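You operate a simulated robot arm through the tools that you are given. There is no shell and no other tool. Be economical: measure what you need, move in short steps, check, and stop when the job is done.

You run a simulated two-armed robot. Do the job below in one go: nothing can be reset, and whatever is moved stays where it is left.

## Task
Wet the red brush and scrub the chaff off both tall strainers.
Fine: wet it at the green tub on the seal bench; hold each while you scrub it; put the brush back. Set down upright: red brush. What is to be rubbed or washed off counts as gone when no trace of it is left.

It is judged by the outcome, as a careful person would: the job done as asked, and still so three seconds after it is handed in. It fails if anything else is knocked over, pushed out of place, dropped, spilled or broken. A push-on lid holds only when it is set on centred and level and pressed home; a screw cap is set on level and turned clockwise until tight.

## Robot
Two 7-joint arms with two-finger parallel grippers on one trunk, on a base that drives. Base frame: it is fixed to the floor where the robot stands at the start and does not move with it; the origin is under the middle of the robot, x ahead of it, y to its left, z up. Readings come in cm, degrees, newtons and seconds.
The left shoulder is at the start at [7, 13.4, 130.1], the right one opposite. With the tool pointing down near the work surface each hand reaches from about 10 to 64 cm from the robot's upright axis, wherever it stands, measured 20 degrees to its own side. Places, roughly: green tub [70, 10, 90]; tall strainer with teal grip (8x8x20 cm) [50, 30, 100]; tall strainer with yellow grip (8x8x20 cm) [50, -10, 100]. Payload 1.57 kg a hand.
The tool frame of a hand sits at the grasp point between the pads (the TCP): z along the fingers, y along the line on which they close. The tips reach 3 cm beyond it. The gripper opens to 8 cm. The fingers are 1.7 cm wide and 1.2 cm thick; the gripper's body (4 by 8.2 cm) begins 8 cm behind the TCP.
Orientation is told as [roll, pitch, yaw] about the base's x, y, z axes, in that order, counted from this pose: with the fingers straight down and closing along the base's y, the tool's x points along the base's -x, its y along +y and its z along -z.

## Interface
- The arms move only by the tool step_arm. It takes "left_commands", "right_commands" or both (then of equal length, played together; a hand with none holds still); each is one flat list of numbers, 7 for each row, row after row: the turn, a rotation vector about the tool's x, y, z in degrees, then the shift along the tool's x, y, z in cm, then the finger opening in cm, from 0 to 8. In form: [wx, wy, wz, dx, dy, dz, jaw, wx, wy, wz, dx, dy, dz, jaw, ...]. A call has 1 to 10 rows; each row shifts and turns the commanded pose from where the row before left it, along the tool's axes as they then stand. Rows are played at 5 a second. More than 5 cm and 8.6 degrees between two rows, or a gripper value outside its range, and nothing of the call is played. Where a pose cannot be reached the arm comes as near as it can. A force on the tool above 40 N (or 10 N above the force at the start of the call, whichever is more), or a blocked arm, ends the call early, and 0.2 s more pass. The fingers move at their own pace (about 15.3 cm/s each) and stop on an object; they squeeze with about 33 N. The grip force told is the motor's: it shows also when the fingers shut on nothing. Time passes only in rows, and 0.2 s behind the last, so rows that do not move let the fingers close. It gives the time, the measured TCP pose, the force on the tool (base axes), the opening and the grip force at its end, in the units of the frame above (readings bear some noise), with the torque about the TCP (base axes, N m) and any sound that the robot's microphone picked up, and new pictures: "pictures" is both (left out), scene, wrist or none (wrist: the cameras of the hands that moved).
- Cameras (640 x 400 px; columns grow to the right, rows downward): "scene" is now at [15, 1.62, 154.71]; the picture's right is [0.16, -0.99, 0.00], its down [-0.55, -0.09, -0.83] and it looks along [0.82, 0.13, -0.55] (base axes); focal length 228 px, centre (320, 200). "left" rides on the left gripper at [7.2, 0.7, -12.2] in its tool frame; the picture's right is [-0.09, 1.00, 0.00], its down [-0.84, -0.08, -0.54] and it looks along [-0.54, -0.05, 0.84] (tool axes); focal length 238 px, centre (320, 200). "right" rides on the right gripper at [7.2, -0.7, -12.2] in its tool frame; the picture's right is [0.09, 1.00, 0.00], its down [-0.84, 0.08, -0.54] and it looks along [-0.54, 0.05, 0.84] (tool axes); focal length 238 px, centre (320, 200).
- slide_trunk(by): slides the trunk up (or, below 0, down) by that many cm; the arms and the scene camera ride with it, the base frame stays. It gives what a move gives, with no picture.
- base_move(legs): drives the robot by 1 to 6 legs, each [ahead, left, turn to the left] in cm, cm and degrees, along the robot's own axes; the way and the turn of a leg run together, so that a leg with both is an arc; at most 150 cm and 180 degrees a leg. The arms and the cameras ride along, it lands a little off, and it stops where it bumps. It gives what a move gives, and a new picture of the scene camera.
- pan_tilt(pan, tilt): turns the head with the scene camera to pan (to the left, within 86 degrees either way) and tilt (down, from -29 to 69), counted from straight ahead of the robot. It gives what a move gives, and a new picture of the scene camera.
- locate(camera, pixels): for up to 12 pixels [column, row] of the newest picture of that camera ("zoom" is the newest enlarged one), the place [x, y, z] in the base frame of the surface seen there, good to about 0.2 cm, but the place of the scene camera against the robot may be out by one fixed shift of up to 2.5 cm in any direction. The clock stands still meanwhile.
- close_up(camera, box): a new picture of the part [left, top, right, bottom] of that camera's present view, enlarged. The clock stands still meanwhile.
- close_job(): hands the job in; it is judged then, once.

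Keep the steps short. Do not move on a guess: measure, check each grasp and each placing, and mend mistakes. In all there are 80 turns and 260 pictures (those below and enlarged ones count). Leave the grippers open and the arms clear of the work at the hand-in unless told otherwise, and finish with a single line.

The tools are called by a JSON object that holds its "name" and its "arguments". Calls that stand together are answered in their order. step_arm: Moves the arms, as the interface text tells. Its arguments: {"type":"object","properties":{"left_commands":{"type":"array","items":{"type":"number"}},"right_commands":{"type":"array","items":{"type":"number"}},"pictures":{"type":"string","enum":["both","scene","wrist","none"]}},"required":[]} The other tools are called the same way: slide_trunk (by) slides the trunk up or down; base_move (legs) drives the base; pan_tilt (pan, tilt) turns the head that bears the scene camera; locate (camera, pixels) gives the place of the surface under pixels of a picture; close_up (camera, box) takes an enlarged picture of a part of a camera's view; close_job () hands the job in.

At the start:

```text
time_s: 0.0
left_tcp_pos: [35.79, 30.04, 138.38]
left_tool_rot: [-0.1, -0.1, 0.0]
left_ft_force: [-0.3, -0.3, 0.1]
left_ft_torque: [-0.01, 0.0, 0.0]
left_finger_gap: 8.01
left_grip_force: 0.1
right_tcp_pos: [32.15, -7.54, 140.56]
right_tool_rot: [0.0, 0.0, 0.0]
right_ft_force: [-0.2, -0.2, -0.1]
right_ft_torque: [0.0, -0.01, 0.03]
right_finger_gap: 7.99
right_grip_force: 0.0
trunk travel left (down, up): [-87.5, 6.5]
robot x, y, heading: [0.34, 0.13, 0.2]
head pan, tilt: [9.2, 33.6]
```

scene: 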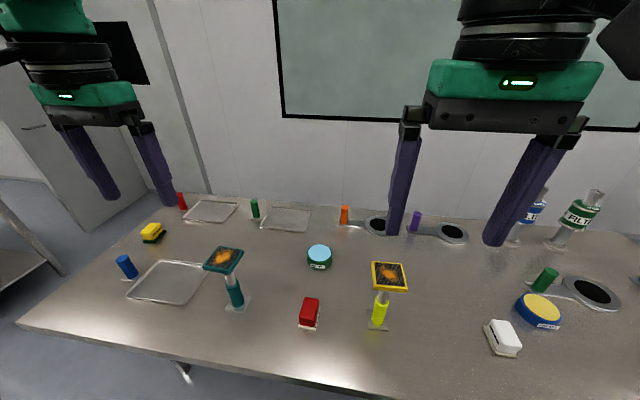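
right: 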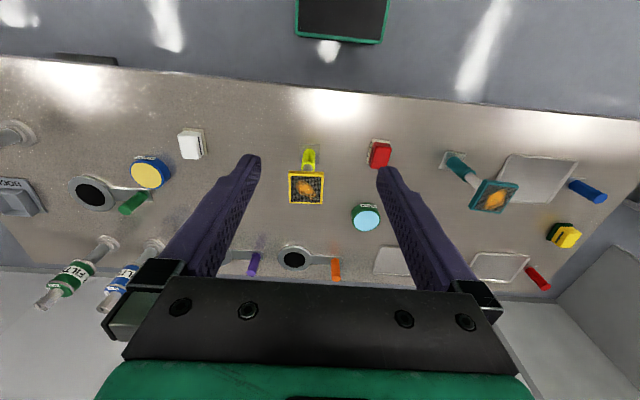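
left: 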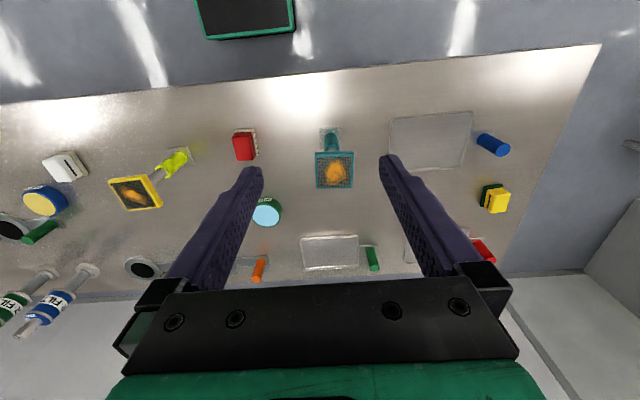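

I see the tub at scene (319,257), the red block that may be the brush at (310,312), and the strainers at (228,275) and (385,290). I'll enlarge these and measure them.

{"name": "close_up", "arguments": {"camera": "scene", "box": [180, 220, 440, 350]}}

{"name": "close_up", "arguments": {"camera": "right", "box": [260, 120, 540, 260]}}

{"name": "locate", "arguments": {"camera": "scene", "pixels": [[319, 252], [310, 304], [310, 328], [224, 259], [236, 295], [240, 305], [389, 275], [380, 308], [378, 325], [318, 268], [440, 300], [270, 300]]}}

{"name": "locate", "arguments": {"camera": "right", "pixels": [[366, 218], [378, 155], [387, 155], [306, 188], [308, 160], [312, 147], [494, 195], [456, 165], [445, 155], [420, 160]]}}

```text
2.46 times, centred on (310, 285) of scene
```

zoom: 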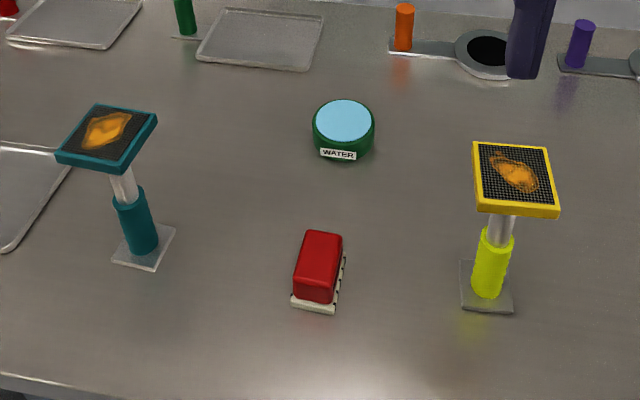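

```text
2.29 times, centred on (400, 190) of right
```

zoom: 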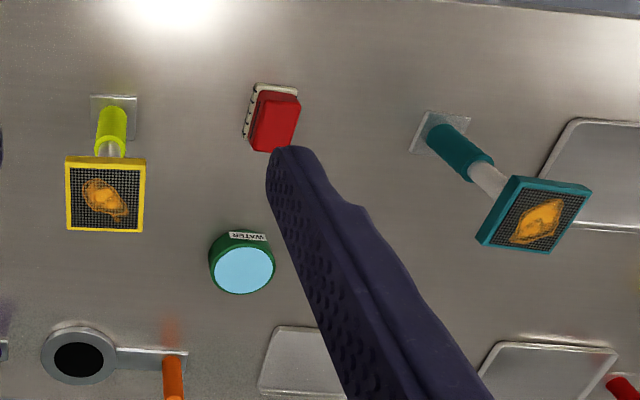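

```text
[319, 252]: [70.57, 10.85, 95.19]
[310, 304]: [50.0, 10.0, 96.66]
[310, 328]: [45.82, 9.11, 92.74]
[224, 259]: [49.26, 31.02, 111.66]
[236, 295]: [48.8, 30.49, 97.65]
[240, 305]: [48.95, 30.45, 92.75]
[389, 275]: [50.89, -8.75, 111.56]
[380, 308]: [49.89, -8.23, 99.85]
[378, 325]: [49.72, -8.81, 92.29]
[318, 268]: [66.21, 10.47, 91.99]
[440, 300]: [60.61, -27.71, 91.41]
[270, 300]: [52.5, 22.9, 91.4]
```

```text
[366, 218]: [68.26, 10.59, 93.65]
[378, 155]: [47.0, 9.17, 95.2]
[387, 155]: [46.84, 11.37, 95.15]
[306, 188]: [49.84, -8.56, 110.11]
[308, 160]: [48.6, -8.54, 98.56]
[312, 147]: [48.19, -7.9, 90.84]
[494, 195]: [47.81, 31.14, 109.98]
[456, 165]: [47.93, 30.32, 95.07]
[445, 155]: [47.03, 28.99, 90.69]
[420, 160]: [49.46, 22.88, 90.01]
```

The table is at about z=90 by the wrist camera. The scene camera reads about 1.5 cm too high. Next I'll measure the brush, tub, strainer and table edge in more detail with the wrist cameras.

{"name": "locate", "arguments": {"camera": "right", "pixels": [[300, 89], [372, 99], [370, 143], [391, 143], [389, 164], [371, 165], [355, 205], [378, 220], [289, 176], [324, 203], [474, 220], [516, 190]]}}

{"name": "locate", "arguments": {"camera": "left", "pixels": [[320, 72], [250, 85], [234, 135], [252, 132], [256, 157], [238, 160], [266, 212], [317, 153], [353, 187], [333, 130], [322, 150], [330, 145]]}}

{"name": "close_up", "arguments": {"camera": "left", "box": [200, 110, 380, 230]}}

{"name": "pan_tilt", "arguments": {"pan": 0, "tilt": 60}}

```text
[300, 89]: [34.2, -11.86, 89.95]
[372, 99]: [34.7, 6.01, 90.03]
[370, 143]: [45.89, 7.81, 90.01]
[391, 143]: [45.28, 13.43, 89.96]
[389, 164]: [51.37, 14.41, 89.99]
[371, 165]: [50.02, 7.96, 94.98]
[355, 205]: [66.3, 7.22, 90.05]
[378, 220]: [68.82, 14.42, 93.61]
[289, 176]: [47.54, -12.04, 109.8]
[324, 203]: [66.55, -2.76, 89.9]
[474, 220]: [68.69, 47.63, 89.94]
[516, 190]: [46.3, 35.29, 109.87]
```

```text
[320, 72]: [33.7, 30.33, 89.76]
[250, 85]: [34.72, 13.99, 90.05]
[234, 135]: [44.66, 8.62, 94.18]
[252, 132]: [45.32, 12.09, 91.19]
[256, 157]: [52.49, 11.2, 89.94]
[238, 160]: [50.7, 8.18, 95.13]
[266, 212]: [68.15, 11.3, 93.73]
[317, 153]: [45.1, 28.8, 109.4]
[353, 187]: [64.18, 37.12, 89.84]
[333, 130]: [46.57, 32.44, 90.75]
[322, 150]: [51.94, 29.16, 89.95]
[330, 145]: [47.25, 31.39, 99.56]
```

```text
3.33 times, centred on (290, 170) of left
```

zoom: 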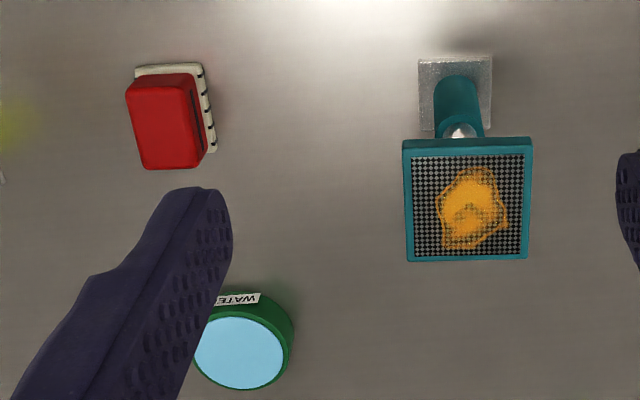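

```text
time_s: 0.9
left_tcp_pos: [35.7, 29.91, 138.41]
left_tool_rot: [0.0, -0.1, 0.0]
left_ft_force: [0.0, -0.2, -0.7]
left_ft_torque: [-0.03, 0.01, -0.02]
left_finger_gap: 8.04
left_grip_force: 0.0
right_tcp_pos: [32.11, -7.56, 140.53]
right_tool_rot: [0.1, 0.1, 0.0]
right_ft_force: [0.0, -0.3, 0.1]
right_ft_torque: [-0.01, 0.0, 0.0]
right_finger_gap: 7.99
right_grip_force: 0.0
trunk travel left (down, up): [-87.5, 6.5]
robot x, y, heading: [-0.13, 0.23, 0.2]
head pan, tilt: [0.0, 60.0]
```

scene: 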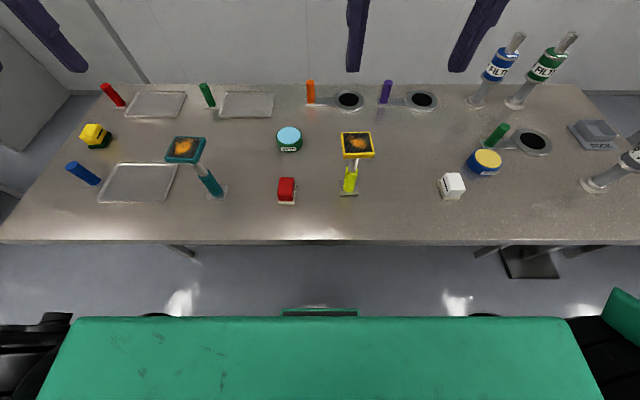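

The table's front edge is at x≈33–34 and the tub at (68, 10.6) is too far for the right hand. There's free floor ahead, so I'll drive 13 cm forward and 10 cm left to put the tub and brush in front of me. The hands stay high at z≈138.

{"name": "base_move", "arguments": {"legs": [[0, 10, 0], [13, 0, 0]]}}

```text
time_s: 3.0
left_tcp_pos: [48.38, 40.3, 138.47]
left_tool_rot: [-0.1, -0.4, 0.0]
left_ft_force: [-0.7, 0.7, -0.2]
left_ft_torque: [-0.03, -0.07, -0.01]
left_finger_gap: 8.02
left_grip_force: 0.0
right_tcp_pos: [44.51, 2.81, 140.91]
right_tool_rot: [0.0, -0.2, 0.1]
right_ft_force: [0.1, -0.6, 0.3]
right_ft_torque: [-0.03, -0.03, -0.02]
right_finger_gap: 8.01
right_grip_force: 0.1
trunk travel left (down, up): [-87.5, 6.5]
robot x, y, heading: [12.97, 10.15, 0.1]
head pan, tilt: [0.0, 60.0]
```

scene: 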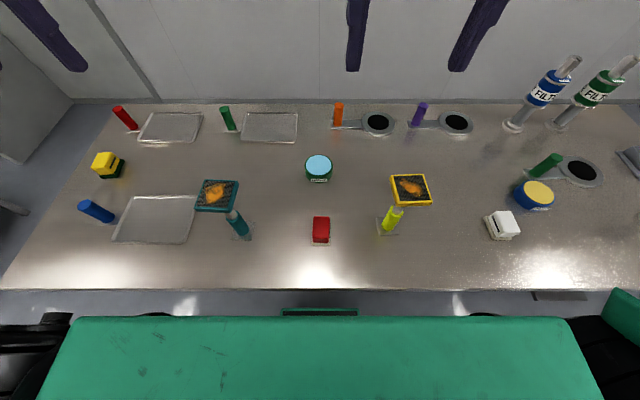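

The base landed well. I'll move the right hand to about 12 cm above the brush and look at it from there.

{"name": "step_arm", "arguments": {"right_commands": [0, 0, 0, -1, 3.6, 3, 8, 0, 0, 0, -1, 3.6, 3, 8, 0, 0, 0, -1, 0, 4.5, 8, 0, 0, 0, 0, 0, 4.5, 8, 0, 0, 0, 0, 0, 4.5, 8, 0, 0, 0, 0, 0, 4.5, 8, 0, 0, 0, 0, 0, 4.5, 8], "pictures": "wrist"}}

```text
time_s: 4.5
left_tcp_pos: [48.85, 39.85, 138.45]
left_tool_rot: [0.1, 0.1, 0.0]
left_ft_force: [0.3, -0.7, -1.3]
left_ft_torque: [0.01, 0.0, 0.01]
left_finger_gap: 7.99
left_grip_force: 0.0
right_tcp_pos: [47.9, 9.88, 112.02]
right_tool_rot: [0.1, 0.0, 0.0]
right_ft_force: [-0.2, 0.0, -0.8]
right_ft_torque: [0.03, 0.02, -0.01]
right_finger_gap: 7.97
right_grip_force: 0.0
trunk travel left (down, up): [-87.5, 6.5]
robot x, y, heading: [12.98, 9.83, -0.2]
head pan, tilt: [0.0, 60.0]
```

right: 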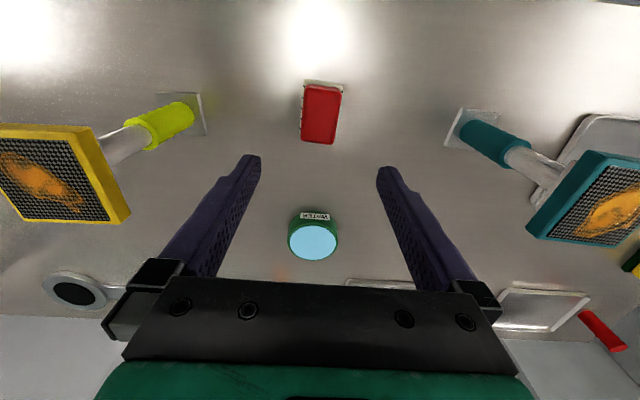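

{"name": "close_up", "arguments": {"camera": "right", "box": [270, 70, 370, 150]}}

{"name": "locate", "arguments": {"camera": "right", "pixels": [[307, 88], [340, 90], [334, 141], [302, 138], [321, 110], [302, 120], [343, 84], [307, 82], [313, 240], [292, 236], [334, 238], [312, 254]]}}

{"name": "locate", "arguments": {"camera": "right", "pixels": [[160, 120], [192, 110], [122, 143], [482, 145], [465, 130], [525, 160], [575, 240], [600, 215], [530, 228], [590, 160], [55, 190], [125, 215]]}}

```text
5.00 times, centred on (320, 110) of right
```

zoom: 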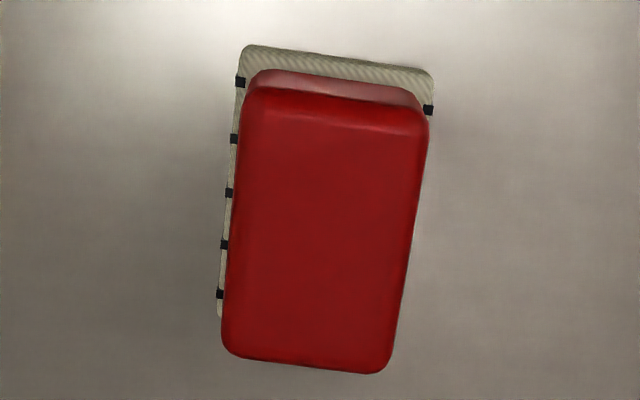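

```text
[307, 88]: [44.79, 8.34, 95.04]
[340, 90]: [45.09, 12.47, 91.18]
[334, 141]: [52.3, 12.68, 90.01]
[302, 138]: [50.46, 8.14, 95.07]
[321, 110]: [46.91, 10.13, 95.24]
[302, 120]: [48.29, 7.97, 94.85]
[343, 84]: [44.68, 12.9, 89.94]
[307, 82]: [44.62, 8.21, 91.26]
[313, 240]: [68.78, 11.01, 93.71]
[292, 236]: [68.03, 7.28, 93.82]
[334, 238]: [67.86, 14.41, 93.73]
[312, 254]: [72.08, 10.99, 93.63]
```

```text
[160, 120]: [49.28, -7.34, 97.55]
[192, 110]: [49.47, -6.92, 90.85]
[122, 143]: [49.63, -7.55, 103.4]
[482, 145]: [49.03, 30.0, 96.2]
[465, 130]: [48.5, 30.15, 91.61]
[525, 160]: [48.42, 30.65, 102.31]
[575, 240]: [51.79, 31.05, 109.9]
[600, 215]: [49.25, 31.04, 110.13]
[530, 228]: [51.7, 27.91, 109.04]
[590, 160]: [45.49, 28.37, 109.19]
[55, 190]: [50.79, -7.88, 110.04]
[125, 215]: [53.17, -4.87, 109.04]
```

The brush top is centred at about (47.8, 10.1) at z 95.2 with yaw about −2°. Its bristles are z 90–91.3. I'll turn the hand 2° and lower the TCP to z≈94.9 around the red body, with the jaws still open.

{"name": "step_arm", "arguments": {"right_commands": [0, 0, 2, 0, 0.2, 4.5, 8, 0, 0, 0, 0, 0, 4.5, 8, 0, 0, 0, 0, 0, 4, 8, 0, 0, 0, 0, 0, 2.5, 8, 0, 0, 0, 0, 0, 1.5, 8], "pictures": "wrist"}}

```text
time_s: 5.8
left_tcp_pos: [48.85, 39.92, 138.46]
left_tool_rot: [0.0, 0.0, 0.0]
left_ft_force: [-0.1, -0.4, -0.6]
left_ft_torque: [-0.03, -0.01, -0.01]
left_finger_gap: 8.01
left_grip_force: 0.1
right_tcp_pos: [48.07, 10.1, 94.93]
right_tool_rot: [0.0, -0.1, -2.0]
right_ft_force: [-0.8, -0.1, -0.1]
right_ft_torque: [-0.03, 0.02, 0.01]
right_finger_gap: 8.02
right_grip_force: 0.0
trunk travel left (down, up): [-87.5, 6.5]
robot x, y, heading: [12.71, 9.87, 0.1]
head pan, tilt: [0.0, 60.0]
```

right: 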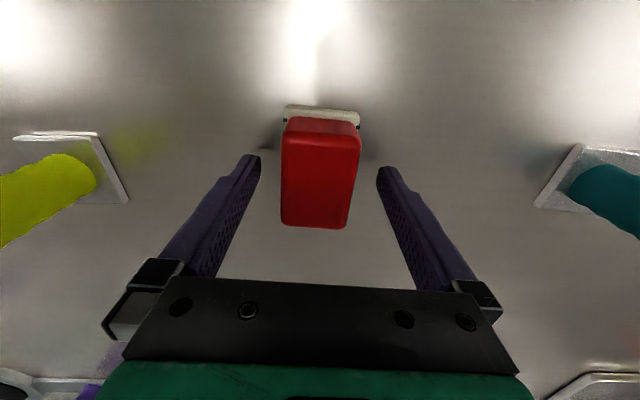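

The brush sits centred between the fingers. I'll close the jaws in place.

{"name": "step_arm", "arguments": {"right_commands": [0, 0, 0, 0, 0, 0, 5, 0, 0, 0, 0, 0, 0, 3, 0, 0, 0, 0, 0, 0, 3], "pictures": "wrist"}}

```text
time_s: 6.5
left_tcp_pos: [48.91, 40.02, 138.31]
left_tool_rot: [0.1, 0.0, 0.0]
left_ft_force: [-0.6, 0.1, -0.6]
left_ft_torque: [0.03, 0.01, 0.01]
left_finger_gap: 8.02
left_grip_force: 0.1
right_tcp_pos: [48.06, 10.01, 94.95]
right_tool_rot: [0.0, 0.0, -2.0]
right_ft_force: [0.0, 0.6, -0.5]
right_ft_torque: [0.0, 0.01, 0.02]
right_finger_gap: 4.31
right_grip_force: 33.3
trunk travel left (down, up): [-87.5, 6.5]
robot x, y, heading: [13.02, 10.12, 0.0]
head pan, tilt: [0.0, 60.0]
```

right: 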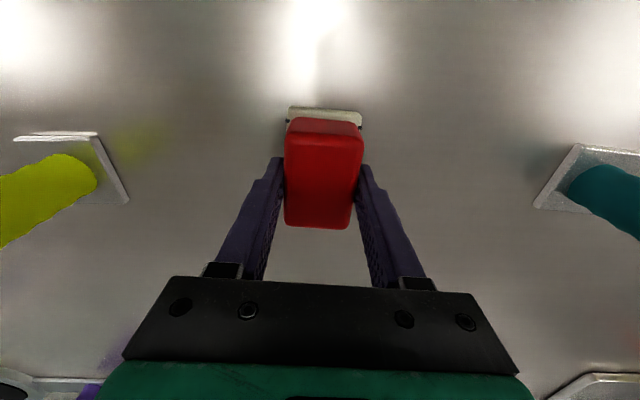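

Grip is firm, with a 4.31 cm gap. The original TCP pose to remember is (48.05, 10.1, 94.95) at yaw −2. I'll lift 10 cm and carry the brush over the tub at about (68.8, 10.9).

{"name": "step_arm", "arguments": {"right_commands": [0, 0, 0, 0, 0, -3, 3, 0, 0, 0, 0, 0, -4, 3, 0, 0, 0, 0, 0, -4, 3, 0, 0, 0, -4.2, 0, 0, 3, 0, 0, 0, -4.2, 0, 0, 3, 0, 0, 0, -4.2, 0.2, 0, 3, 0, 0, 0, -4.2, 0.6, 0, 3, 0, 0, 0, -3.9, 0.8, 0, 3], "pictures": "both"}}

```text
time_s: 8.3
left_tcp_pos: [48.98, 40.39, 138.33]
left_tool_rot: [-0.2, 0.0, 0.0]
left_ft_force: [0.0, 0.3, -0.8]
left_ft_torque: [-0.05, 0.04, 0.03]
left_finger_gap: 8.03
left_grip_force: 0.0
right_tcp_pos: [68.92, 11.15, 106.16]
right_tool_rot: [-0.1, 0.0, -1.8]
right_ft_force: [0.6, 0.7, -0.4]
right_ft_torque: [-0.03, -0.03, -0.02]
right_finger_gap: 4.29
right_grip_force: 33.2
trunk travel left (down, up): [-87.5, 6.5]
robot x, y, heading: [13.05, 9.83, 0.1]
head pan, tilt: [0.0, 60.0]
```

scene: 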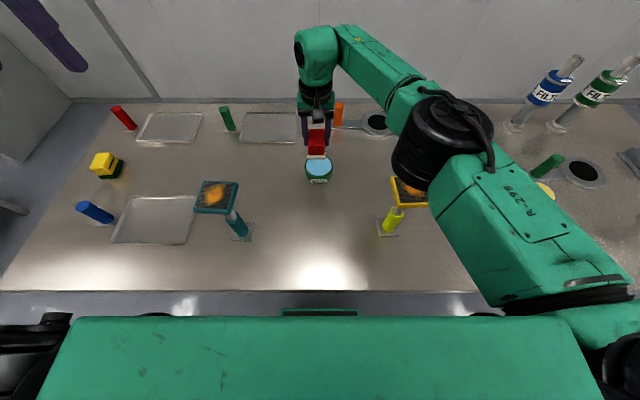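
right: 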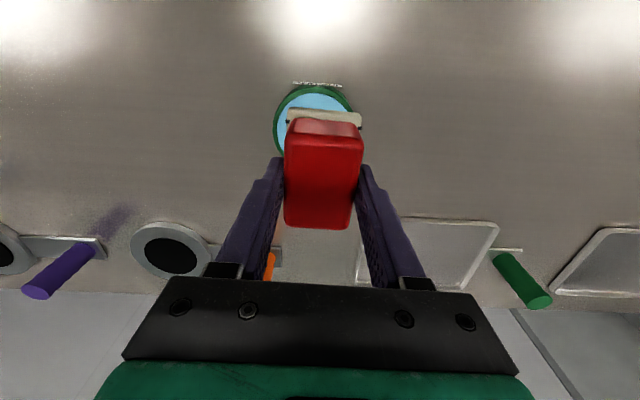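

{"name": "locate", "arguments": {"camera": "right", "pixels": [[318, 87], [318, 93], [278, 115], [275, 130], [348, 100], [283, 135], [300, 103]]}}

{"name": "close_up", "arguments": {"camera": "right", "box": [260, 70, 380, 170]}}

```text
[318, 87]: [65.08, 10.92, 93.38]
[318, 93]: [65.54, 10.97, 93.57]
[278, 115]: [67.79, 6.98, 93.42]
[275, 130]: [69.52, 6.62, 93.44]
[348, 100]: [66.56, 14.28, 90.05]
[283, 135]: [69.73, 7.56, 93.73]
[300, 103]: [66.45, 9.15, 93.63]
```

```text
4.00 times, centred on (320, 120) of right
```

zoom: 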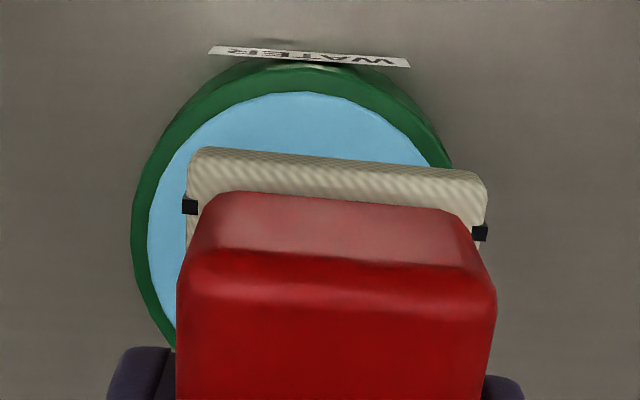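

The tub centre is about (69.3, 10.9) and its blue top is at z≈93.7. The bristles are 4.95 cm under the TCP. I'll centre over the tub and lower gently until they just touch, at TCP ≈98.6.

{"name": "step_arm", "arguments": {"right_commands": [0, 0, 0, -0.3, -0.25, 3, 3, 0, 0, 0, 0, 0, 2.5, 3, 0, 0, 0, 0, 0, 1, 3, 0, 0, 0, 0, 0, 0.5, 3, 0, 0, 0, 0, 0, 0.3, 3, 0, 0, 0, 0, 0, 0.3, 3, 0, 0, 0, 0, 0, 0, 3], "pictures": "both"}}

```text
time_s: 9.9
left_tcp_pos: [48.66, 40.07, 138.38]
left_tool_rot: [0.1, -0.2, 0.0]
left_ft_force: [0.4, -0.3, -0.7]
left_ft_torque: [-0.03, -0.01, -0.01]
left_finger_gap: 8.01
left_grip_force: 0.2
right_tcp_pos: [68.85, 10.33, 99.13]
right_tool_rot: [0.2, -0.1, -1.9]
right_ft_force: [0.0, 0.1, -0.3]
right_ft_torque: [0.02, -0.02, -0.01]
right_finger_gap: 4.31
right_grip_force: 33.4
right hand out of reach, approached as far as the arm can: row 4
trunk travel left (down, up): [-87.5, 6.5]
robot x, y, heading: [12.9, 10.27, 0.1]
head pan, tilt: [0.0, 60.0]
```

scene: 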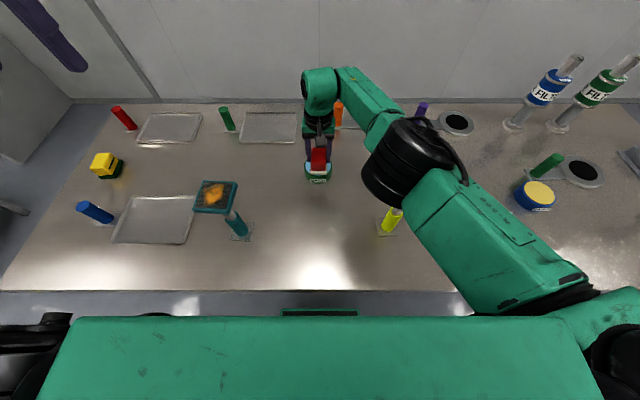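
right: 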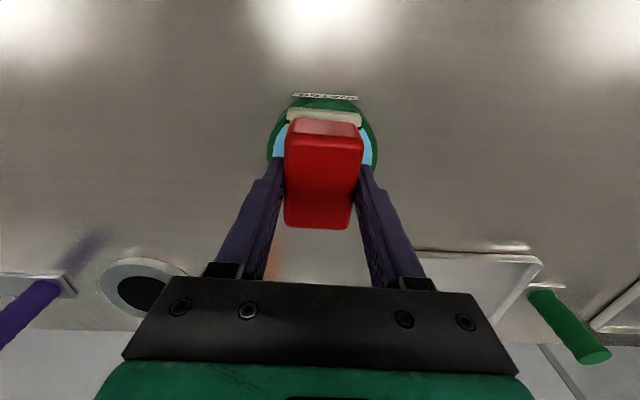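

The hand stopped just short at z 99.1 because the arm is at full reach. Driving left lines the right shoulder up with the tub and moves the elbow away from the yellow strainer. I'll lift 5 cm first and then drive 9 cm left.

{"name": "step_arm", "arguments": {"right_commands": [0, 0, 0, 0, 0, -3, 3, 0, 0, 0, 2, 0, -3, 3], "pictures": "none"}}

{"name": "base_move", "arguments": {"legs": [[0, 9, 0]]}}

```text
time_s: 10.6
left_tcp_pos: [48.67, 39.89, 138.4]
left_tool_rot: [0.1, -0.1, 0.0]
left_ft_force: [0.2, 0.2, -0.7]
left_ft_torque: [0.04, -0.01, -0.02]
left_finger_gap: 7.99
left_grip_force: 0.0
right_tcp_pos: [67.04, 10.44, 105.03]
right_tool_rot: [0.1, 0.0, -2.1]
right_ft_force: [0.4, 0.5, -0.2]
right_ft_torque: [0.04, -0.03, -0.02]
right_finger_gap: 4.31
right_grip_force: 32.7
trunk travel left (down, up): [-87.5, 6.5]
robot x, y, heading: [12.5, 10.03, -0.0]
head pan, tilt: [0.0, 60.0]
```

```text
time_s: 11.7
left_tcp_pos: [48.84, 48.45, 138.49]
left_tool_rot: [0.3, -0.1, 0.1]
left_ft_force: [0.2, -0.3, -0.2]
left_ft_torque: [0.09, -0.01, 0.02]
left_finger_gap: 7.97
left_grip_force: 0.1
right_tcp_pos: [67.2, 19.2, 105.01]
right_tool_rot: [0.3, 0.1, -2.1]
right_ft_force: [-0.2, -1.0, -1.1]
right_ft_torque: [0.03, -0.03, 0.03]
right_finger_gap: 4.29
right_grip_force: 33.0
trunk travel left (down, up): [-87.5, 6.5]
robot x, y, heading: [12.9, 19.27, 0.1]
head pan, tilt: [0.0, 60.0]
```

scene: 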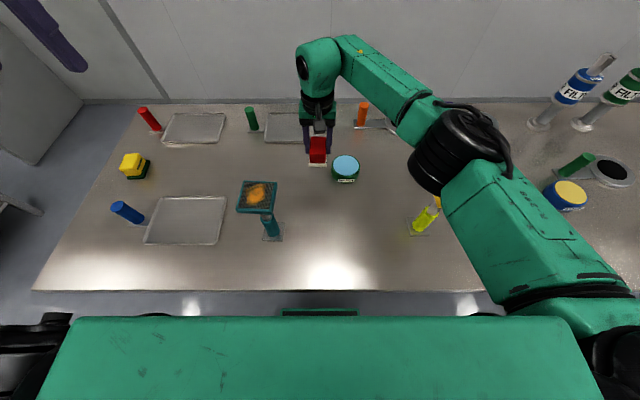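

{"name": "step_arm", "arguments": {"right_commands": [0, 0, 0, 0, -4.1, 0, 3, 0, 0, 0, -2.1, -4.1, 0, 3, 0, 0, 0, 0, 0, 3, 3, 0, 0, 0, 0, 0, 2, 3, 0, 0, 0, 0, 0, 0.7, 3, 0, 0, 0, 0, 0, 0.4, 3, 0, 0, 0, 0, 0, 0.3, 3, 0, 0, 0, 0, 0, 0, 3], "pictures": "both"}}

```text
time_s: 13.5
left_tcp_pos: [48.83, 48.96, 138.45]
left_tool_rot: [0.1, -0.1, 0.1]
left_ft_force: [0.2, 0.5, 0.6]
left_ft_torque: [-0.02, -0.03, -0.03]
left_finger_gap: 8.02
left_grip_force: 0.0
right_tcp_pos: [68.88, 11.3, 98.57]
right_tool_rot: [0.0, 0.0, -2.1]
right_ft_force: [0.6, -1.3, -0.7]
right_ft_torque: [-0.01, 0.01, -0.02]
right_finger_gap: 4.29
right_grip_force: 33.2
trunk travel left (down, up): [-87.5, 6.5]
robot x, y, heading: [13.31, 19.26, 0.0]
head pan, tilt: [0.0, 60.0]
```

scene: 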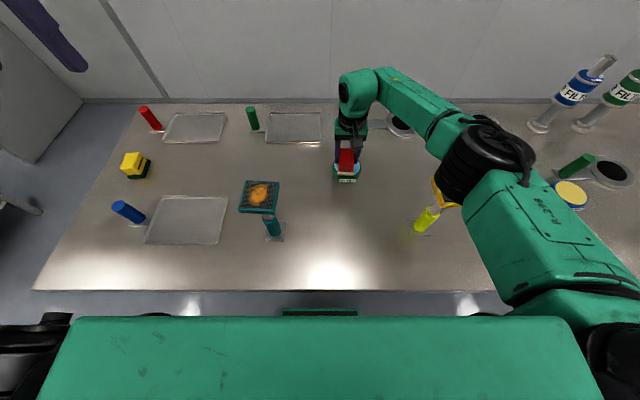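
right: 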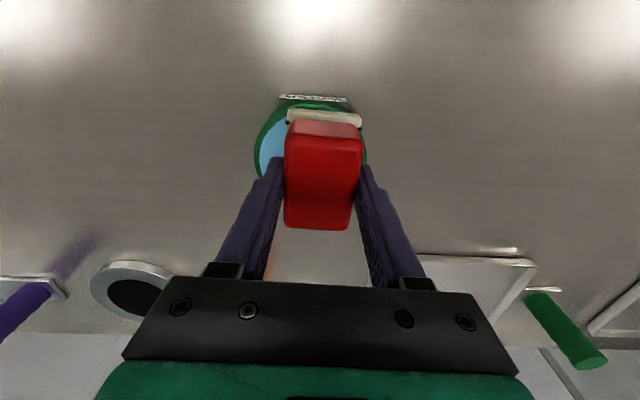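

The bristles are at the surface with no contact force yet. I'll centre slightly and press in small steps to make sure they are wet.

{"name": "step_arm", "arguments": {"right_commands": [0, 0, 0, -0.3, -0.4, 0, 3, 0, 0, 0, 0, 0, 0.2, 3, 0, 0, 0, 0, 0, 0.2, 3, 0, 0, 0, 0, 0, 0.2, 3, 0, 0, 0, 0, 0, 0, 3], "pictures": "wrist"}}

{"name": "close_up", "arguments": {"camera": "right", "box": [240, 70, 400, 170]}}

```text
time_s: 14.7
left_tcp_pos: [48.36, 49.09, 138.58]
left_tool_rot: [0.0, -0.2, 0.1]
left_ft_force: [0.1, -0.5, 0.7]
left_ft_torque: [0.0, -0.01, 0.01]
left_finger_gap: 8.01
left_grip_force: 0.1
right_tcp_pos: [69.18, 11.09, 98.55]
right_tool_rot: [0.1, -0.5, -2.1]
right_ft_force: [9.8, -3.4, 33.4]
right_ft_torque: [0.18, -0.3, -0.01]
right_finger_gap: 4.3
right_grip_force: 33.0
trunk travel left (down, up): [-87.5, 6.5]
robot x, y, heading: [13.29, 19.36, -0.0]
head pan, tilt: [0.0, 60.0]
```

right: 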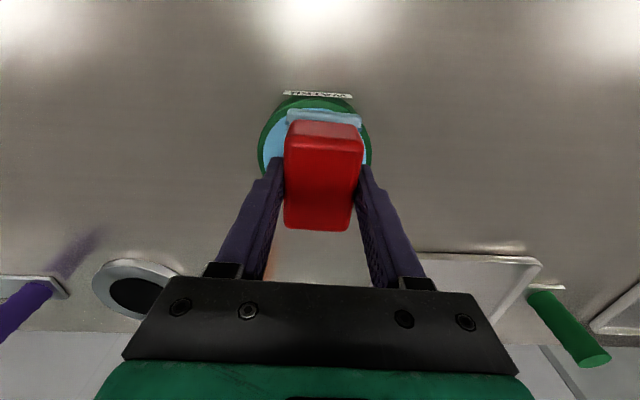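

```text
4.00 times, centred on (320, 120) of right
```

zoom: 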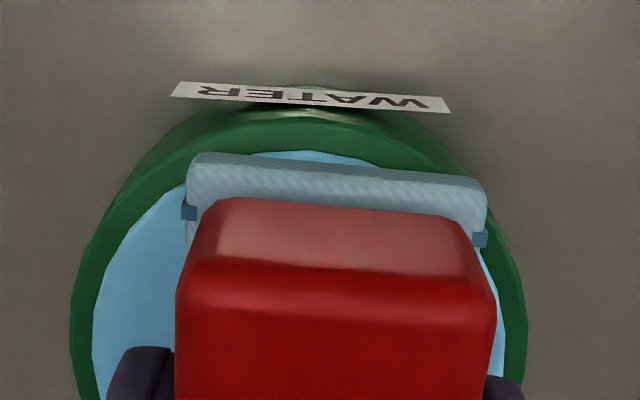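

The bristles have turned blue, so the brush is wet. Contact came at TCP 98.6. I'll lift the brush away to a parking spot in front. Meanwhile the left hand starts turning towards a sideways grasp, high and clear.

{"name": "step_arm", "arguments": {"right_commands": [0, 0, 0, 0, 0, -3, 3, 0, 0, 0, 0, 0, -5, 3, 0, 0, 0, 0, 0, -5, 3, 0, 0, 0, 0, 0, -5, 3, 0, 0, 0, 3, 0, -3, 3, 0, 0, 0, 4, 0, 0, 3, 0, 0, 0, 4, -1, 0, 3, 0, 0, 0, 4, -1, 0, 3, 0, 0, 0, 0, -1, 0, 3, 0, 0, 0, 0, 0, 0, 3], "left_commands": [0, 0, -8.5, 0, 0, 0, 8, 0, 0, -8.5, 0, 0, 0, 8, 0, 0, -8.5, 0, 0, 0, 8, 0, 0, -8.5, 0, 0, 0, 8, 0, 0, -8.5, 0, 0, 0, 8, 0, 0, -8.5, 0, 0, 0, 8, 0, 0, -8.5, 0, 0, 0, 8, 0, 0, -8.5, 0, 0, 0, 8, 0, 0, -8.5, 0, 0, 0, 8, 0, 0, -8.5, 0, 0, 0, 8], "pictures": "both"}}

```text
time_s: 16.9
left_tcp_pos: [48.9, 49.14, 138.29]
left_tool_rot: [-0.1, 0.0, 85.2]
left_ft_force: [0.5, 0.0, 0.1]
left_ft_torque: [-0.01, 0.0, 0.02]
left_finger_gap: 7.97
left_grip_force: 0.1
right_tcp_pos: [54.1, 8.44, 118.97]
right_tool_rot: [0.1, 0.0, -2.0]
right_ft_force: [0.4, 0.0, -1.3]
right_ft_torque: [0.04, 0.0, 0.03]
right_finger_gap: 4.29
right_grip_force: 32.7
trunk travel left (down, up): [-87.5, 6.5]
robot x, y, heading: [12.97, 19.28, 0.3]
head pan, tilt: [0.0, 60.0]
```

scene: 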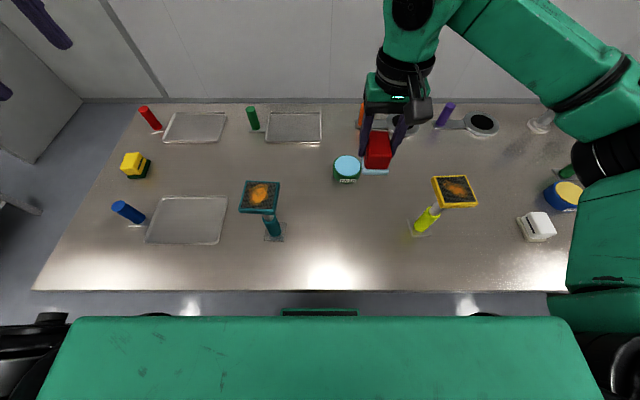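
right: 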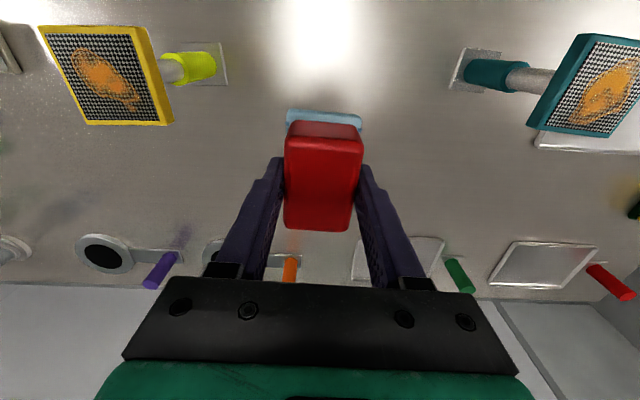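
left: 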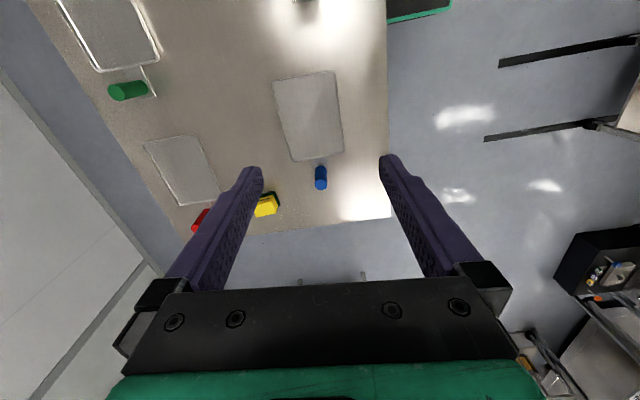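

The yaw is at 85°. I'll finish it and tilt the left hand towards −y, about 68° from vertical, still high.

{"name": "step_arm", "arguments": {"left_commands": [0, 0, -4.8, 0, 0, 0, 8, 0, 8.5, 0, 0, 0, 0, 8, 0, 8.5, 0, 0, 0, 0, 8, 0, 8.5, 0, 0, 0, 0, 8, 0, 8.5, 0, 0, 0, 0, 8, 0, 8.5, 0, 0, 0, 0, 8, 0, 8.5, 0, 0, 0, 0, 8, 0, 8.5, 0, 0, 0, 0, 8, 0, 8.5, 0, 0, 0, 0, 8, 0, 0, 0, 0, 0, 0, 8], "pictures": "both"}}

```text
time_s: 19.1
left_tcp_pos: [48.72, 49.11, 138.45]
left_tool_rot: [-0.2, 68.0, 89.8]
left_ft_force: [-0.3, 0.5, 0.6]
left_ft_torque: [-0.01, 0.0, -0.01]
left_finger_gap: 8.0
left_grip_force: 0.0
right_tcp_pos: [54.11, 8.4, 118.96]
right_tool_rot: [0.0, -0.1, -2.0]
right_ft_force: [0.2, 0.5, -0.3]
right_ft_torque: [-0.01, 0.02, 0.02]
right_finger_gap: 4.3
right_grip_force: 33.2
trunk travel left (down, up): [-87.5, 6.5]
robot x, y, heading: [12.82, 18.57, 0.3]
head pan, tilt: [0.0, 60.0]
```

scene: 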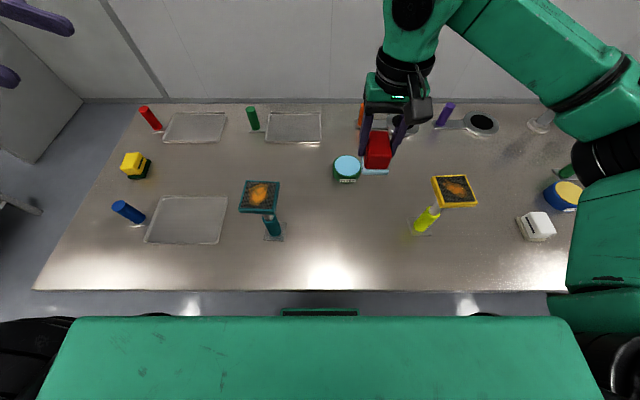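
left: 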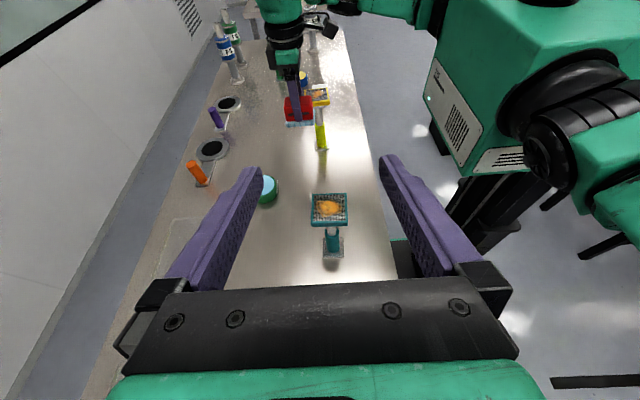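

The pose is reachable and the left camera sees the teal strainer. I'll measure its grip and screen.

{"name": "locate", "arguments": {"camera": "left", "pixels": [[313, 196], [344, 196], [309, 222], [348, 222], [327, 236], [338, 236], [332, 236], [331, 243], [325, 238], [341, 238], [330, 207]]}}

{"name": "close_up", "arguments": {"camera": "left", "box": [290, 180, 370, 270]}}

```text
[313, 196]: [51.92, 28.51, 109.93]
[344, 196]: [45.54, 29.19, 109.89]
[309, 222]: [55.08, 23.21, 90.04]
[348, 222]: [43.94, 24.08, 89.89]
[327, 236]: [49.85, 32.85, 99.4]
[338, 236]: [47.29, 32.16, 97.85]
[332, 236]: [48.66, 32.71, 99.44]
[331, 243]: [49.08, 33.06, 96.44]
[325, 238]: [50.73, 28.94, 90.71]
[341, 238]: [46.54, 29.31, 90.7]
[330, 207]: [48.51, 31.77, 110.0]
```

```text
4.44 times, centred on (330, 225) of left
```

zoom: 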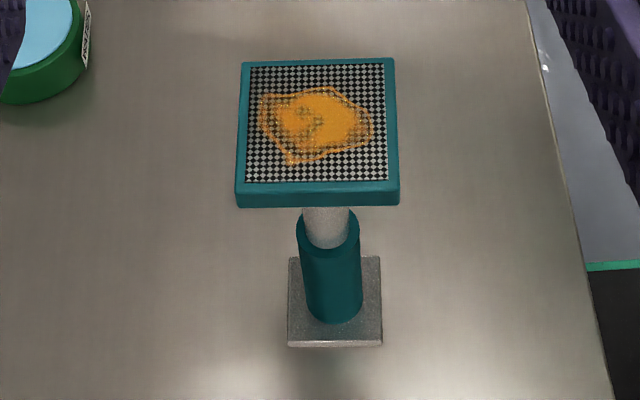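

{"name": "step_arm", "arguments": {"left_commands": [0, 0, 0, -4.03, 0, 2.26, 8, 0, 0, 0, -4.03, 0, 2.26, 8, 0, 0, 0, -4.03, 0, 2.26, 8, 0, 0, 0, -4.03, 0, 2.26, 8, 0, 0, 0, -4.03, 0, 2.26, 8, 0, 0, 0, -4.03, 0, 2.26, 8], "pictures": "both"}}

{"name": "locate", "arguments": {"camera": "scene", "pixels": [[115, 207], [127, 212], [140, 218], [185, 220]]}}

```text
time_s: 20.5
left_tcp_pos: [48.95, 45.67, 110.88]
left_tool_rot: [-0.1, 68.0, 89.7]
left_ft_force: [0.6, 0.4, 0.6]
left_ft_torque: [0.0, -0.01, -0.06]
left_finger_gap: 7.99
left_grip_force: 0.0
right_tcp_pos: [54.23, 8.64, 118.92]
right_tool_rot: [0.0, 0.0, -2.0]
right_ft_force: [1.0, 0.7, -0.1]
right_ft_torque: [0.0, 0.0, 0.03]
right_finger_gap: 4.31
right_grip_force: 32.8
trunk travel left (down, up): [-87.5, 6.5]
robot x, y, heading: [12.57, 19.28, 0.2]
head pan, tilt: [0.0, 60.0]
```

scene: 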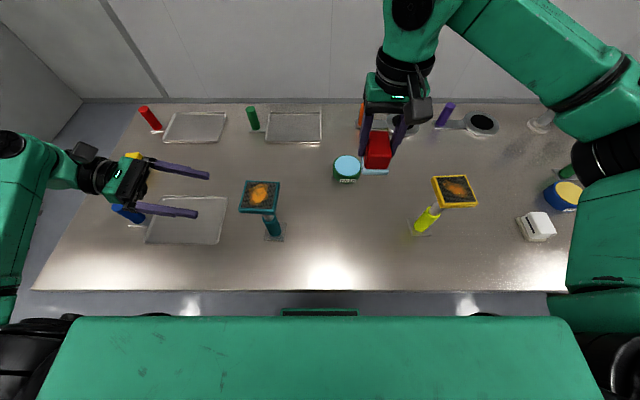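
left: 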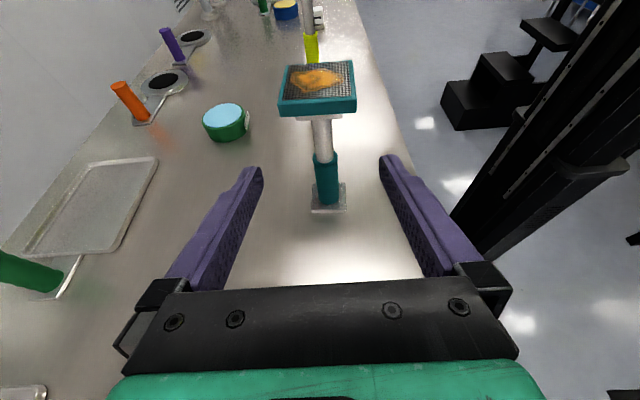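

```text
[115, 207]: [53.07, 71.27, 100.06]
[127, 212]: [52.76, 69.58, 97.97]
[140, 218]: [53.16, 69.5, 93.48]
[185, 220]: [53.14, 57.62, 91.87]
```

The left hand is descending well. The blue cylinder is at about y≈69.5 with its top near 98.5, so I have clearance. I'll re-measure the grip from here before the approach.

{"name": "locate", "arguments": {"camera": "left", "pixels": [[326, 175], [318, 175], [334, 175], [326, 195], [326, 160], [321, 135], [281, 88], [353, 84], [290, 67], [351, 63], [357, 105], [280, 110]]}}

{"name": "pan_tilt", "arguments": {"pan": 35, "tilt": 50}}

```text
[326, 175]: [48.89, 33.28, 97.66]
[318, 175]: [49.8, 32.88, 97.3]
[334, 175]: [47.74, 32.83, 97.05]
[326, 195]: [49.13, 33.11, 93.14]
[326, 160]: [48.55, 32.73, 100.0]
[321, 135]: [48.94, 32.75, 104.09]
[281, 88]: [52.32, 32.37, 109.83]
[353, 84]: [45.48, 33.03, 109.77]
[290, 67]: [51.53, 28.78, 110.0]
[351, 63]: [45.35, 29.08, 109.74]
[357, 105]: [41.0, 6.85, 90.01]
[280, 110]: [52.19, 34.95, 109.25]
```

```text
time_s: 21.5
left_tcp_pos: [48.83, 45.68, 110.97]
left_tool_rot: [-0.2, 68.1, 89.8]
left_ft_force: [0.2, 0.1, 0.8]
left_ft_torque: [0.05, 0.0, 0.0]
left_finger_gap: 8.01
left_grip_force: 0.1
right_tcp_pos: [54.12, 8.6, 119.02]
right_tool_rot: [0.0, 0.0, -2.1]
right_ft_force: [1.0, 1.0, -0.6]
right_ft_torque: [0.01, 0.01, 0.04]
right_finger_gap: 4.31
right_grip_force: 33.1
trunk travel left (down, up): [-87.5, 6.5]
robot x, y, heading: [13.05, 19.41, -0.2]
head pan, tilt: [35.0, 50.0]
```

scene: 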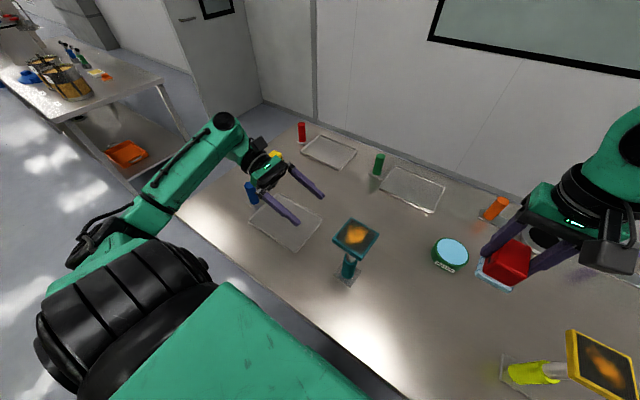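

{"name": "step_arm", "arguments": {"left_commands": [0, 0, 0, -3.8, 0, 2.2, 8, 0, 0, 0, -3.8, 0, 2.2, 8, 0, 0, 0, 0, 0, 4, 8, 0, 0, 0, 0, 0, 3, 8], "pictures": "both"}}

```text
time_s: 22.5
left_tcp_pos: [48.69, 37.89, 99.63]
left_tool_rot: [-0.2, 67.9, 89.7]
left_ft_force: [0.1, -0.4, -0.4]
left_ft_torque: [-0.03, 0.03, 0.01]
left_finger_gap: 8.03
left_grip_force: 0.1
right_tcp_pos: [54.05, 8.37, 119.04]
right_tool_rot: [0.1, 0.1, -1.9]
right_ft_force: [0.5, -0.5, -1.1]
right_ft_torque: [-0.01, -0.01, -0.04]
right_finger_gap: 4.3
right_grip_force: 31.9
trunk travel left (down, up): [-87.5, 6.5]
robot x, y, heading: [12.93, 18.9, 0.0]
head pan, tilt: [35.0, 50.0]
```

scene: 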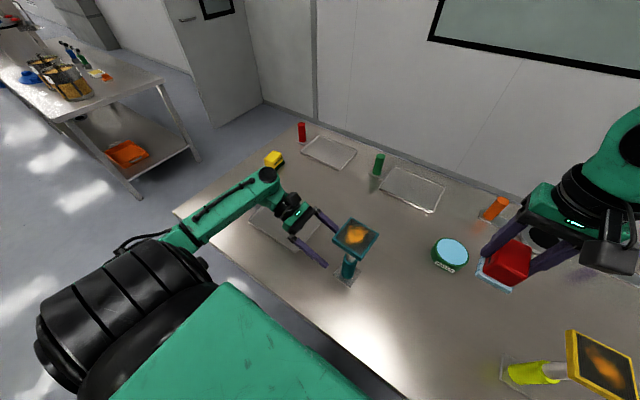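
left: 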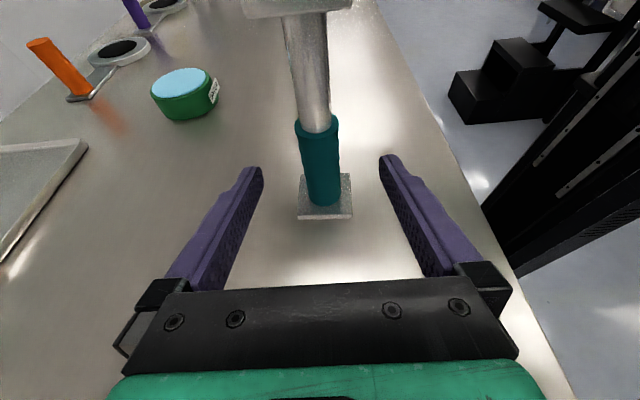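

The grip is centred between the fingers at column ~320. I'll move in 6.7 cm along the fingers.

{"name": "step_arm", "arguments": {"left_commands": [0, 0, 0, 0, 0, 2.5, 8, 0, 0, 0, 0, 0, 2.2, 8, 0, 0, 0, 0, 0, 2, 8, 0, 0, 0, 0, 0, 0, 8], "pictures": "both"}}

```text
time_s: 23.5
left_tcp_pos: [48.8, 31.74, 97.14]
left_tool_rot: [-0.1, 68.0, 89.8]
left_ft_force: [-0.8, -0.6, 0.5]
left_ft_torque: [0.03, 0.0, 0.02]
left_finger_gap: 7.98
left_grip_force: 0.1
right_tcp_pos: [54.04, 8.61, 118.93]
right_tool_rot: [0.0, 0.0, -2.0]
right_ft_force: [0.5, 1.2, -0.8]
right_ft_torque: [0.01, -0.04, 0.06]
right_finger_gap: 4.26
right_grip_force: 32.9
trunk travel left (down, up): [-87.5, 6.5]
robot x, y, heading: [12.4, 19.11, 0.1]
head pan, tilt: [35.0, 50.0]
```

scene: 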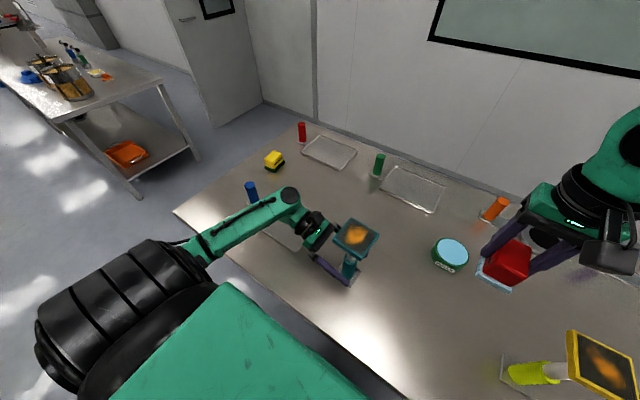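
left: 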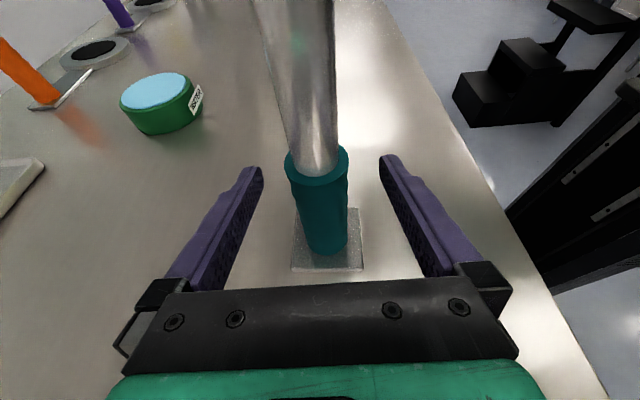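

{"name": "step_arm", "arguments": {"left_commands": [0, 0, 0, 0, 0, 0, 5, 0, 0, 0, 0, 0, 0, 3.5, 0, 0, 0, 0, 0, 0, 2, 0, 0, 0, 0, 0, 0, 2], "pictures": "wrist"}}

{"name": "pan_tilt", "arguments": {"pan": 15, "tilt": 60}}

```text
time_s: 24.5
left_tcp_pos: [48.8, 31.71, 97.27]
left_tool_rot: [-0.2, 68.1, 89.7]
left_ft_force: [0.0, 0.0, 0.2]
left_ft_torque: [-0.03, 0.03, -0.02]
left_finger_gap: 3.27
left_grip_force: 33.0
right_tcp_pos: [54.12, 8.59, 118.94]
right_tool_rot: [-0.1, 0.1, -2.0]
right_ft_force: [0.4, 0.1, -1.1]
right_ft_torque: [-0.03, 0.01, 0.01]
right_finger_gap: 4.31
right_grip_force: 32.9
trunk travel left (down, up): [-87.5, 6.5]
robot x, y, heading: [12.97, 19.07, 0.3]
head pan, tilt: [35.0, 50.0]
```

left: 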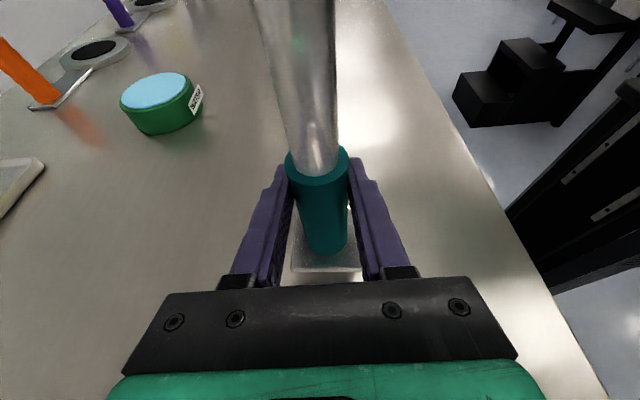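

```text
time_s: 25.3
left_tcp_pos: [48.76, 31.65, 97.17]
left_tool_rot: [-0.3, 68.0, 89.7]
left_ft_force: [-0.1, 0.7, 2.0]
left_ft_torque: [0.02, 0.06, -0.05]
left_finger_gap: 3.29
left_grip_force: 33.2
right_tcp_pos: [54.11, 8.52, 119.07]
right_tool_rot: [0.0, 0.0, -2.0]
right_ft_force: [-0.6, -0.4, -0.5]
right_ft_torque: [0.0, -0.02, -0.02]
right_finger_gap: 4.32
right_grip_force: 33.2
trunk travel left (down, up): [-87.5, 6.5]
robot x, y, heading: [13.05, 19.05, -0.0]
head pan, tilt: [15.0, 60.0]
```

scene: 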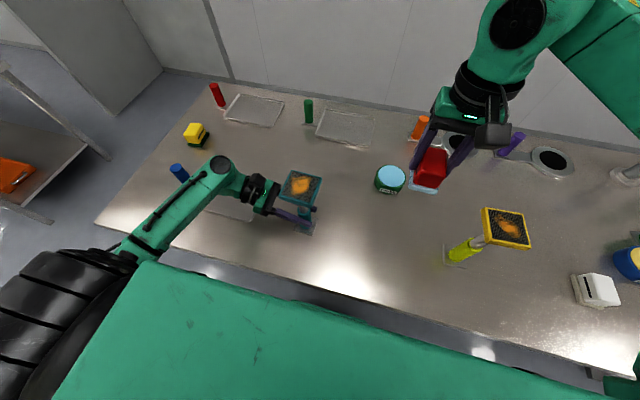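

The teal strainer is held with a gap of 3.27. Now I'll carry the brush at z≈121 to above the screen centre at (48.6, 31.6).

{"name": "step_arm", "arguments": {"right_commands": [0, 0, 0, 0, 0, -3, 3, 0, 0, 0, 1.5, 4.5, 0, 3, 0, 0, 0, 1.5, 4.5, 0, 3, 0, 0, 0, 1.6, 4.5, 0, 3, 0, 0, 0, 1.6, 4.7, 0, 3, 0, 0, 0, 0, 4.7, 0, 3, 0, 0, 0, 0, 0, 0, 3], "pictures": "both"}}

```text
time_s: 26.9
left_tcp_pos: [48.66, 31.85, 97.31]
left_tool_rot: [-0.1, 67.9, 89.7]
left_ft_force: [-0.4, 1.1, 1.5]
left_ft_torque: [0.01, 0.1, -0.02]
left_finger_gap: 3.28
left_grip_force: 32.8
right_tcp_pos: [48.67, 31.54, 122.14]
right_tool_rot: [0.0, 0.0, -2.0]
right_ft_force: [-0.2, 0.1, -0.4]
right_ft_torque: [0.05, 0.01, 0.0]
right_finger_gap: 4.28
right_grip_force: 33.0
trunk travel left (down, up): [-87.5, 6.5]
robot x, y, heading: [12.98, 19.39, 0.0]
head pan, tilt: [15.0, 60.0]
```

scene: 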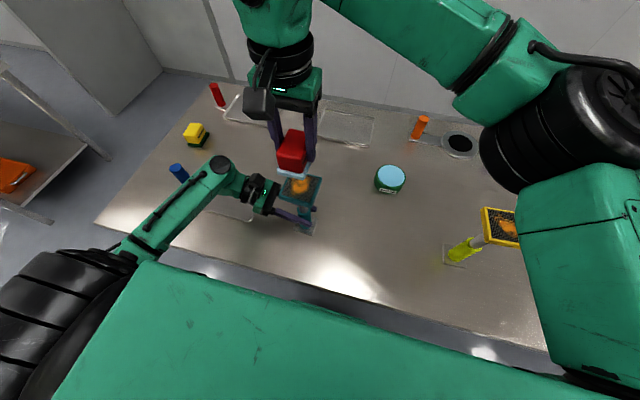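
right: 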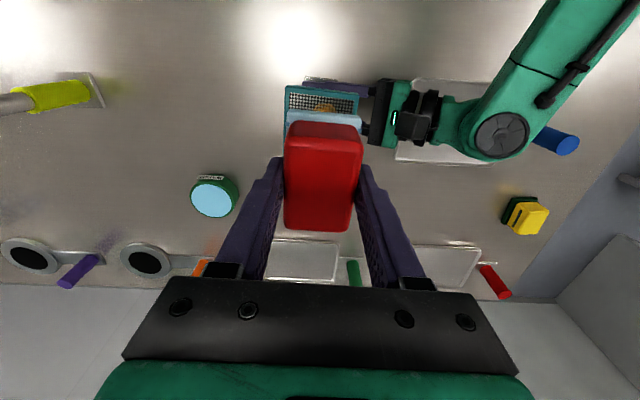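

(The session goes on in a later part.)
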